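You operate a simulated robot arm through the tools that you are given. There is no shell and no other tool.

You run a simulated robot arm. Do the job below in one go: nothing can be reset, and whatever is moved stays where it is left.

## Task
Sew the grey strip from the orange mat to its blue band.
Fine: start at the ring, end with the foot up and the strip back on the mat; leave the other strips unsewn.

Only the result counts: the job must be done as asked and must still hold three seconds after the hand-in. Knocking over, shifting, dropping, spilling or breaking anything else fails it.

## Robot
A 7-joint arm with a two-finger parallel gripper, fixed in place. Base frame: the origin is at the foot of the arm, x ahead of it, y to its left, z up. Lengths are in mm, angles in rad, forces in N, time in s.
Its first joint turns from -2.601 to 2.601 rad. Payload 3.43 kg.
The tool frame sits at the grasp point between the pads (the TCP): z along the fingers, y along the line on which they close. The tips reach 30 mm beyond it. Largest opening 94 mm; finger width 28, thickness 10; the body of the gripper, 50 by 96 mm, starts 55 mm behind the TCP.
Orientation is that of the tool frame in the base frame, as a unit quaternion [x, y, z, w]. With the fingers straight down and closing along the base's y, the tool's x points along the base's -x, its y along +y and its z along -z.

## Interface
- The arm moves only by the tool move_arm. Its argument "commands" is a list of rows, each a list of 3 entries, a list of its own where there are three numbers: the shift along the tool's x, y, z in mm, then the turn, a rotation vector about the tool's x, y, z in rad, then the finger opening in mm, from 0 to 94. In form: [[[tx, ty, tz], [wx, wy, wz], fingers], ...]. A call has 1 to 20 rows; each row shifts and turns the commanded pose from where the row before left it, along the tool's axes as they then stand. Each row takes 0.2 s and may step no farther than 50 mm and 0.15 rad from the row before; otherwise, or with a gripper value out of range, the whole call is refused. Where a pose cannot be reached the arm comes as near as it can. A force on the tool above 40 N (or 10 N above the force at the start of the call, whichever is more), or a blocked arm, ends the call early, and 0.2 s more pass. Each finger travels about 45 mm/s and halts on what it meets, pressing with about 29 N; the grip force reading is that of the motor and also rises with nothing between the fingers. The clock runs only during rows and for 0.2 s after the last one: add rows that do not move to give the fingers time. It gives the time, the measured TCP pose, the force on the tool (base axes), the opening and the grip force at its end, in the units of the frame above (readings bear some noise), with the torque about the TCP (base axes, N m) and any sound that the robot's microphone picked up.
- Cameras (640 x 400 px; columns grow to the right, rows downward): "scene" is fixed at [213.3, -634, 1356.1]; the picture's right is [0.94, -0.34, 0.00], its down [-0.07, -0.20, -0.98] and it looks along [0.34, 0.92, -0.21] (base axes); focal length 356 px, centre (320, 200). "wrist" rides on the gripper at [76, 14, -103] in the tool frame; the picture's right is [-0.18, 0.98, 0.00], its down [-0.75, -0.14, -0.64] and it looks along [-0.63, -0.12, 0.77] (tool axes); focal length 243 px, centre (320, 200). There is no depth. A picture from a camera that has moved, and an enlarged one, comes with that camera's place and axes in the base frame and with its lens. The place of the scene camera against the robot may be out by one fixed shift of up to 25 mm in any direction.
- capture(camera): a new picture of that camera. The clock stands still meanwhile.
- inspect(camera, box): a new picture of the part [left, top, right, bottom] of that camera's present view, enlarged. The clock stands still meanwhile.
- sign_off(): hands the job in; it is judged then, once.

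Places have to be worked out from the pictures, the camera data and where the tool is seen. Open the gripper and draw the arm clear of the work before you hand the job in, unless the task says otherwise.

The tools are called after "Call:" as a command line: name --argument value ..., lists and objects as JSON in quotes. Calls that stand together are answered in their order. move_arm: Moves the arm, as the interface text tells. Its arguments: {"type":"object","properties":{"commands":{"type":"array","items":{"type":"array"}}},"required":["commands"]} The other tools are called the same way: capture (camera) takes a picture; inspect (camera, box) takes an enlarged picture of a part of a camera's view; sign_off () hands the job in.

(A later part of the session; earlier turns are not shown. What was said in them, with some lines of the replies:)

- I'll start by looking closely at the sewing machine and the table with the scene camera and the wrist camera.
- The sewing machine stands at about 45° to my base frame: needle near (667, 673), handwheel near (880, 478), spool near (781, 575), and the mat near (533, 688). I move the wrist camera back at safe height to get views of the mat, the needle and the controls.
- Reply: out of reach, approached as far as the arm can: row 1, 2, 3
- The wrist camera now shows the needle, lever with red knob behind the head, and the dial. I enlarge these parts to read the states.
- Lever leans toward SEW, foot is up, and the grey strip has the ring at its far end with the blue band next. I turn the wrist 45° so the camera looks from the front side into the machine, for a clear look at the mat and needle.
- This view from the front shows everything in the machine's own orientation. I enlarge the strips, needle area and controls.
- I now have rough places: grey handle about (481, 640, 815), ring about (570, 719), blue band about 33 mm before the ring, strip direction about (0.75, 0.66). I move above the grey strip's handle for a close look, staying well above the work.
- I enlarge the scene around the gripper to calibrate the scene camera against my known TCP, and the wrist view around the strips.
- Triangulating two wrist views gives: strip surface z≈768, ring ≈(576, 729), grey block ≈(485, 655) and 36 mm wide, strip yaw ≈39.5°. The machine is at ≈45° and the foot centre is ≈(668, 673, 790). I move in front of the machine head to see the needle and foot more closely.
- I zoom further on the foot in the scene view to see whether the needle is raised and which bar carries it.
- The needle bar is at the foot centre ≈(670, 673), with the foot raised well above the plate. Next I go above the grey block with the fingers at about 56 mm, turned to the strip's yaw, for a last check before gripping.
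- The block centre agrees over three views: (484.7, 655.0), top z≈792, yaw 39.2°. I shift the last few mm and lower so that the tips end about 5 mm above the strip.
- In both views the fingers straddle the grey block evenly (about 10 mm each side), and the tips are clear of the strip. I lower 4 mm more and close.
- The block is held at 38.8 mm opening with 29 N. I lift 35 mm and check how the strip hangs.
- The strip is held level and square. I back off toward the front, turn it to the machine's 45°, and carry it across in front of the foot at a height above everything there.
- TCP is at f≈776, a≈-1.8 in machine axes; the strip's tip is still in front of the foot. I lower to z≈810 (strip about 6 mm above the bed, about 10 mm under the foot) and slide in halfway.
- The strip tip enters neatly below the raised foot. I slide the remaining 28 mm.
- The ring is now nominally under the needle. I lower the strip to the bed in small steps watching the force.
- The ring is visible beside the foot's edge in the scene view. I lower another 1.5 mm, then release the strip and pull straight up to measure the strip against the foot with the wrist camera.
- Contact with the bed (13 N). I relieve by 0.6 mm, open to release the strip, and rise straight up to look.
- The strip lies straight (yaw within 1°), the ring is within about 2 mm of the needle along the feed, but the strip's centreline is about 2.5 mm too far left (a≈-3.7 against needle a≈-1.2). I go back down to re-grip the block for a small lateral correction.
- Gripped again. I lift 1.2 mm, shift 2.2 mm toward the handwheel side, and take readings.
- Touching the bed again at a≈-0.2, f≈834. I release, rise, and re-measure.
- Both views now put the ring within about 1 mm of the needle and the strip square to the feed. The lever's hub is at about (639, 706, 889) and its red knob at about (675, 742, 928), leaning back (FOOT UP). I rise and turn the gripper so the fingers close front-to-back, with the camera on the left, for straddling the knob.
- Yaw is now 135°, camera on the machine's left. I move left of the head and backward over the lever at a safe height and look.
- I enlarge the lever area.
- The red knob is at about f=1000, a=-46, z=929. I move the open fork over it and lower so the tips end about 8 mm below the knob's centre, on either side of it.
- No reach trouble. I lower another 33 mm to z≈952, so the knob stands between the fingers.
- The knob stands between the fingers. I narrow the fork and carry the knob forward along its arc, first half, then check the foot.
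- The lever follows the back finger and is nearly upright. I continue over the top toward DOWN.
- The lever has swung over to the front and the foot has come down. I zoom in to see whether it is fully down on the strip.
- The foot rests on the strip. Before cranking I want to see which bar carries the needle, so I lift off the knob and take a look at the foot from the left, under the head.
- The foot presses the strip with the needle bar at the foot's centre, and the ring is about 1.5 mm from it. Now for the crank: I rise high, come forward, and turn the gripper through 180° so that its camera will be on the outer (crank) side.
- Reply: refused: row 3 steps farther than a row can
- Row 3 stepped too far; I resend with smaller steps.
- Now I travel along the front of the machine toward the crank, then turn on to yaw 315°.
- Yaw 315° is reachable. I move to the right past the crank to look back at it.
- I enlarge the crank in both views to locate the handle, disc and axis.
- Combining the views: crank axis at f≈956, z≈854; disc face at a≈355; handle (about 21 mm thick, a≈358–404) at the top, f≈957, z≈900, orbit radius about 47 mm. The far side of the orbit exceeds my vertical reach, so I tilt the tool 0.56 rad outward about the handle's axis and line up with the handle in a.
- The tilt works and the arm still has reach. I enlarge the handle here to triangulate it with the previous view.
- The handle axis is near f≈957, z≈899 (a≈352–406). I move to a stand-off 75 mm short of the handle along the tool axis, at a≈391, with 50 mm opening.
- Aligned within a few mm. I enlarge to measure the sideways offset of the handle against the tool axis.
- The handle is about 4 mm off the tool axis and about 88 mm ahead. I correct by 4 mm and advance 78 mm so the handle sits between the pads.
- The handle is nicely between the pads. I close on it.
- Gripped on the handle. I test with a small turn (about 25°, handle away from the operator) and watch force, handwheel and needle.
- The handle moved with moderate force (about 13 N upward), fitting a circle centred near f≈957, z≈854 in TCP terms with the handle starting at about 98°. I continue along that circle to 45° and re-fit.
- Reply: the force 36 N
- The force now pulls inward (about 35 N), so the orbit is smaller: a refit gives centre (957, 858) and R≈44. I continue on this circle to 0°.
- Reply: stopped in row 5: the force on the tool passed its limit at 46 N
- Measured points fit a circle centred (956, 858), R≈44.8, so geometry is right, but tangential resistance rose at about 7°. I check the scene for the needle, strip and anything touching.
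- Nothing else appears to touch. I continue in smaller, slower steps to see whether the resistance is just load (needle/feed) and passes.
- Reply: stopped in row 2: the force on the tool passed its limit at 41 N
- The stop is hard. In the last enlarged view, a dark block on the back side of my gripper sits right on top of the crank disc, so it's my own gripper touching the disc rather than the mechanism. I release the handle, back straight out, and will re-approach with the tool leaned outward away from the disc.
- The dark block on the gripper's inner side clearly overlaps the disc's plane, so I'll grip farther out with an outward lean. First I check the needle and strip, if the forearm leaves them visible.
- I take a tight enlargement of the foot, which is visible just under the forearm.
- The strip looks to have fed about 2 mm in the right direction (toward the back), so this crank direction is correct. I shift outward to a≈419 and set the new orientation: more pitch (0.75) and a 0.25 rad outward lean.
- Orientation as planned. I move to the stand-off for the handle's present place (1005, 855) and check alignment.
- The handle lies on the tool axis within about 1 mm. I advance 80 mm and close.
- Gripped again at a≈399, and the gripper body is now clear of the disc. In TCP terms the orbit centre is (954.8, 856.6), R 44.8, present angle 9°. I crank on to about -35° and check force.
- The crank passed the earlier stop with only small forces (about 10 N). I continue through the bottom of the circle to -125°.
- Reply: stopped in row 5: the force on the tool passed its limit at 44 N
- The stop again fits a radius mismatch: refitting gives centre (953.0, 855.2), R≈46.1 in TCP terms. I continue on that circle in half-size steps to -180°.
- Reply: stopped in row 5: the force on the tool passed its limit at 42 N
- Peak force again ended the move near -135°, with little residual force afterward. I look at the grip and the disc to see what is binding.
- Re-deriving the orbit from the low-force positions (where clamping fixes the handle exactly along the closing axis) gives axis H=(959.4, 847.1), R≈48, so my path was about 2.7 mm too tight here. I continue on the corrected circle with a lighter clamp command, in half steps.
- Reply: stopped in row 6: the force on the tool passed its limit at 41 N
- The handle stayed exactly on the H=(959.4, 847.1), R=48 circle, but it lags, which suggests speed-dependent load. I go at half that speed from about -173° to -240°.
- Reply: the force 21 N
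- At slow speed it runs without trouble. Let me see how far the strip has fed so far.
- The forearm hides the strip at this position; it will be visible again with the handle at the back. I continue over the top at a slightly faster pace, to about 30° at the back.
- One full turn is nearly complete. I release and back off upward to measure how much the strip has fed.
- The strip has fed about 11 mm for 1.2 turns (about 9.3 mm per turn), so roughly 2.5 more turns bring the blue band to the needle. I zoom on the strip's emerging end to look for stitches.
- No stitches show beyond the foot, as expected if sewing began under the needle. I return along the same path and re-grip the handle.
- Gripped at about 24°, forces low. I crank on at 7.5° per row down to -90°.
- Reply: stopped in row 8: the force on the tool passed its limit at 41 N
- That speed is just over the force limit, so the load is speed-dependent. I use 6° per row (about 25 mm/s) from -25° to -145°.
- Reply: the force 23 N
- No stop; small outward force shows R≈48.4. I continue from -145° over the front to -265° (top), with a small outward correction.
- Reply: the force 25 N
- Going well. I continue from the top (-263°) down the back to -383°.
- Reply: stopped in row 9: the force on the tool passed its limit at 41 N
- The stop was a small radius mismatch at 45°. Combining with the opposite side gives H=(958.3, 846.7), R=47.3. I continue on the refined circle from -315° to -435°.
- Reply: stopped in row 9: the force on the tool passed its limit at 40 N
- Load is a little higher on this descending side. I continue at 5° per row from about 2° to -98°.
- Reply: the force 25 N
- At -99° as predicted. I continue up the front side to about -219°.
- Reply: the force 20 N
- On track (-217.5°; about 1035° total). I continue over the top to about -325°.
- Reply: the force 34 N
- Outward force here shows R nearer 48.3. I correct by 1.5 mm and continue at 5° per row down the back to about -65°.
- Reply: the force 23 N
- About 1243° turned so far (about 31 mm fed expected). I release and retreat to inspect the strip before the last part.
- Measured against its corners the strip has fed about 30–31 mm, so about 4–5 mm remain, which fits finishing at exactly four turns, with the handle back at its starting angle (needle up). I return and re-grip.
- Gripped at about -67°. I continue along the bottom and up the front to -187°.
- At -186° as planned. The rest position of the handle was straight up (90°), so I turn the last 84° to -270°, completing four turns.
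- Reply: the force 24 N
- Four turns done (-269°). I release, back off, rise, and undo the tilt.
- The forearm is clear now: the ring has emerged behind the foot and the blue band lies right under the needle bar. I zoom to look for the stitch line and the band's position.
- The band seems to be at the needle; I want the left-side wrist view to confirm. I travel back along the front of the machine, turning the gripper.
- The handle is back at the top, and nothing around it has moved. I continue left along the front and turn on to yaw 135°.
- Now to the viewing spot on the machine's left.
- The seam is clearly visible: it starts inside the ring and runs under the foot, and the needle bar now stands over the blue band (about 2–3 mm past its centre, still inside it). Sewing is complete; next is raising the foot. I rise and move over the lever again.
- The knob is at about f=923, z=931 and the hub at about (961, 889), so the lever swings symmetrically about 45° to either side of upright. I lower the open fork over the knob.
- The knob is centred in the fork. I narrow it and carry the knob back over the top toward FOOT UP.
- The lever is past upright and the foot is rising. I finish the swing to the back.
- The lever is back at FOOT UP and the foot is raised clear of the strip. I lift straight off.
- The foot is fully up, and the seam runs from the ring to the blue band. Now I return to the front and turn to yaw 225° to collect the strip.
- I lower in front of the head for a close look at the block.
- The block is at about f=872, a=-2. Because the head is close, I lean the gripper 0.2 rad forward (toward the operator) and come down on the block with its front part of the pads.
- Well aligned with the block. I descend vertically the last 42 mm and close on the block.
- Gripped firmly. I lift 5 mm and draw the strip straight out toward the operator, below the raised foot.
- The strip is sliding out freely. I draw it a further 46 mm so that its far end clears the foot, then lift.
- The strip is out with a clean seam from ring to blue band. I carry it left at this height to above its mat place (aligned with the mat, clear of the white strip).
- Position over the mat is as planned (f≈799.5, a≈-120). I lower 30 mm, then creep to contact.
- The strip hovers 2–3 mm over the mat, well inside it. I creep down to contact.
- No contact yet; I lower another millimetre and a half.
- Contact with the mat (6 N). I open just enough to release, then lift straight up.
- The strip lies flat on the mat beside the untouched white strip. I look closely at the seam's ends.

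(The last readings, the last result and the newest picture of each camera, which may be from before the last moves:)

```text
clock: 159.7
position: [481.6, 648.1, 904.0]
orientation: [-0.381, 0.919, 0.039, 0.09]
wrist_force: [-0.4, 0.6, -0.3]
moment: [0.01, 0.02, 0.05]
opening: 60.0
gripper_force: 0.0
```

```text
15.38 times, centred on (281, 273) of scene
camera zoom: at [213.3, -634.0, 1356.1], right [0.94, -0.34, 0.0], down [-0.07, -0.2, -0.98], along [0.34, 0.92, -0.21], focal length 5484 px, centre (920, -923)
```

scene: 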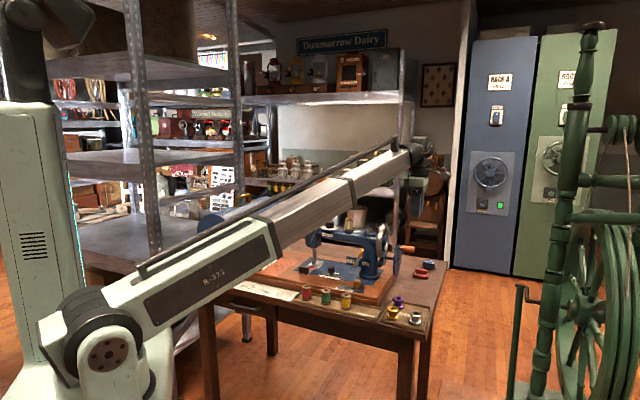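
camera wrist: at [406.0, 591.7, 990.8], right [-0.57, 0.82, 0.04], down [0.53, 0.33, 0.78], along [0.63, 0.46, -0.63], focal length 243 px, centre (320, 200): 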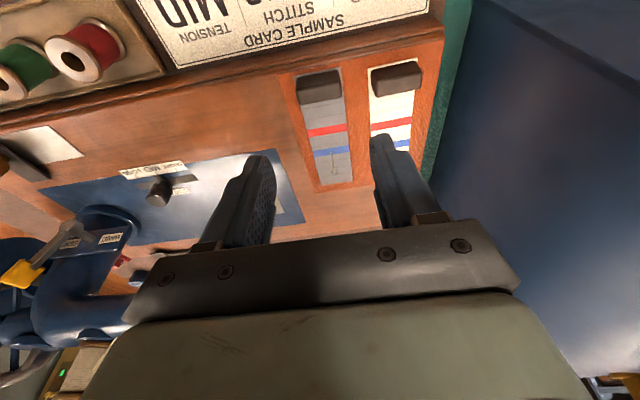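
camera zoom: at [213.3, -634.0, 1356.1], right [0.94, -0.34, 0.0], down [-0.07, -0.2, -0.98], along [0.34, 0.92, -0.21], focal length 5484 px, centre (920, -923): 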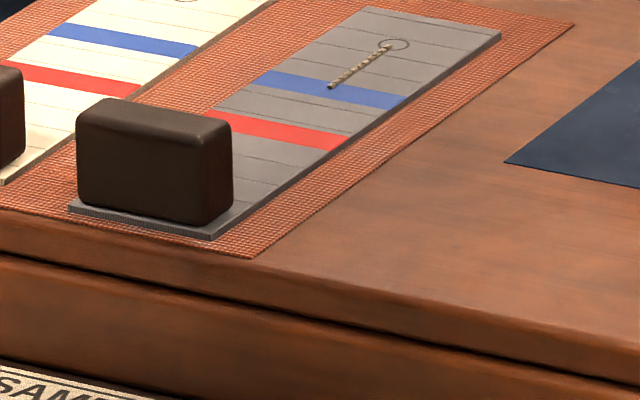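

The seam begins inside the ring and ends inside the blue band. I open the gripper, rise, straighten the tool and draw the arm clear.

Call:
move_arm --commands '[[[-8, 0, -39.2], [0, 0, 0], 70], [[-8, 0, -39.2], [0, 0, 0], 80], [[-8, 0, -39.2], [0, 0, 0], 94], [[-8, 0, -39.2], [0, 0, 0], 94], [[0, 0, 0], [0, 0.1, 0], 94], [[0, 0, 0], [0, 0.1, 0], 94], [[40, -20, -20], [0, 0, 0], 94], [[40, -20, -20], [0, 0, 0], 94], [[0, 0, 0], [0, 0, 0], 94]]'

Call:
capture --camera "scene"

Call:
capture --camera "wrist"

Call:
inspect --camera "scene" --box '[230, 190, 450, 330]'

```text
clock: 161.7
position: [454.5, 561.6, 1106.9]
orientation: [-0.383, 0.924, 0.0, -0.002]
wrist_force: [-0.1, 0.1, 0.2]
moment: [0.0, 0.03, 0.0]
opening: 94.1
gripper_force: 0.2
```

```text
taken
```

scene: 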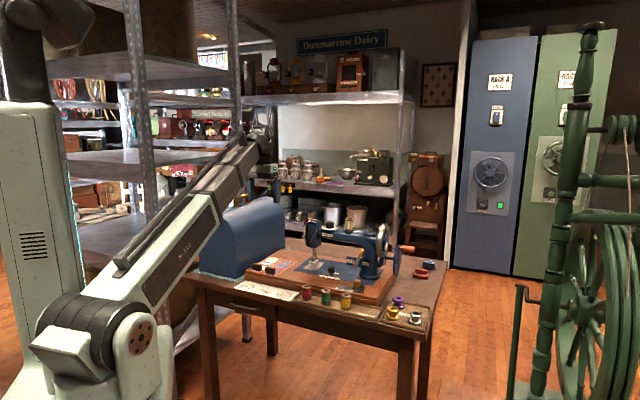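

```text
taken
camera wrist: at [391.6, 519.3, 1209.7], right [-0.56, 0.83, 0.0], down [0.64, 0.43, 0.64], along [0.53, 0.36, -0.77], focal length 243 px, centre (320, 200)
```

wrist: 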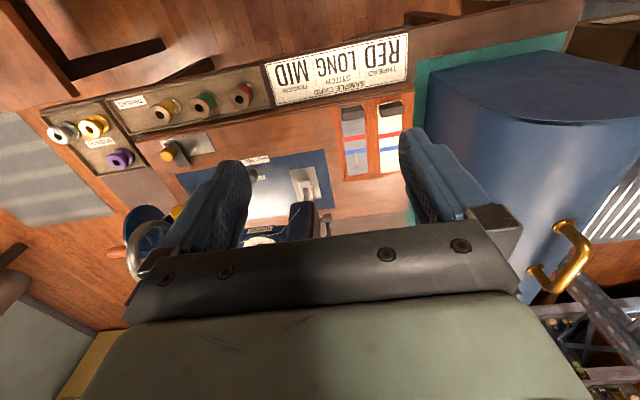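

```text
2.86 times, centred on (340, 260) of scene
camera zoom: at [213.3, -634.0, 1356.1], right [0.94, -0.34, 0.0], down [-0.07, -0.2, -0.98], along [0.34, 0.92, -0.21], focal length 1018 px, centre (263, 29)
```

zoom: 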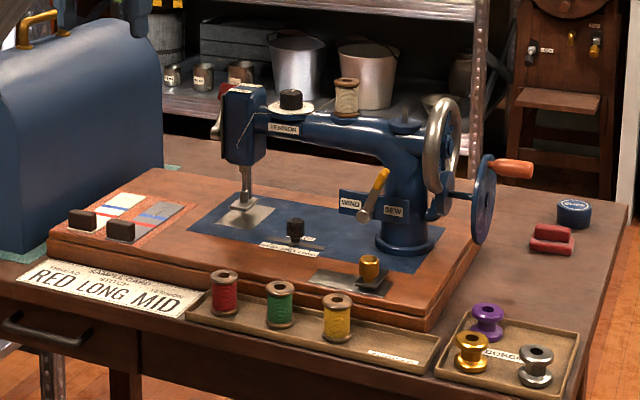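

The picture matches the start: the foot is up, the lever is at FOOT UP, the crank is at the top, and the trays, dials and white strip are unmoved. The sewn grey strip is back on the orange mat and the arm is clear, so I hand in.

Call:
sign_off

```text
The job is handed in.
```

The grey strip is sewn from the ring to the blue band, and I've handed the job in. I haven't seen the verdict.

- **Seam:** it starts inside the ring and ends inside the blue band, short of the red band.
- **Foot and strip:** the foot is up, and the strip lies flat on the orange mat. It sits square to the mat now, a few degrees off the angle I found it at.
- **White strip:** it is unsewn and was not touched.
- **Machine settings:** I left the thread, stitch length and tension as they were. The task did not mention the sample card (red, long, mid), so I did not follow it.
- **Contact with the machine:** early in the cranking my gripper pressed against the crank disc. I re-gripped farther out, and nothing was knocked over or left out of place.

The closing pictures show everything else on the table where it was at the start, with the arm clear and the gripper open.
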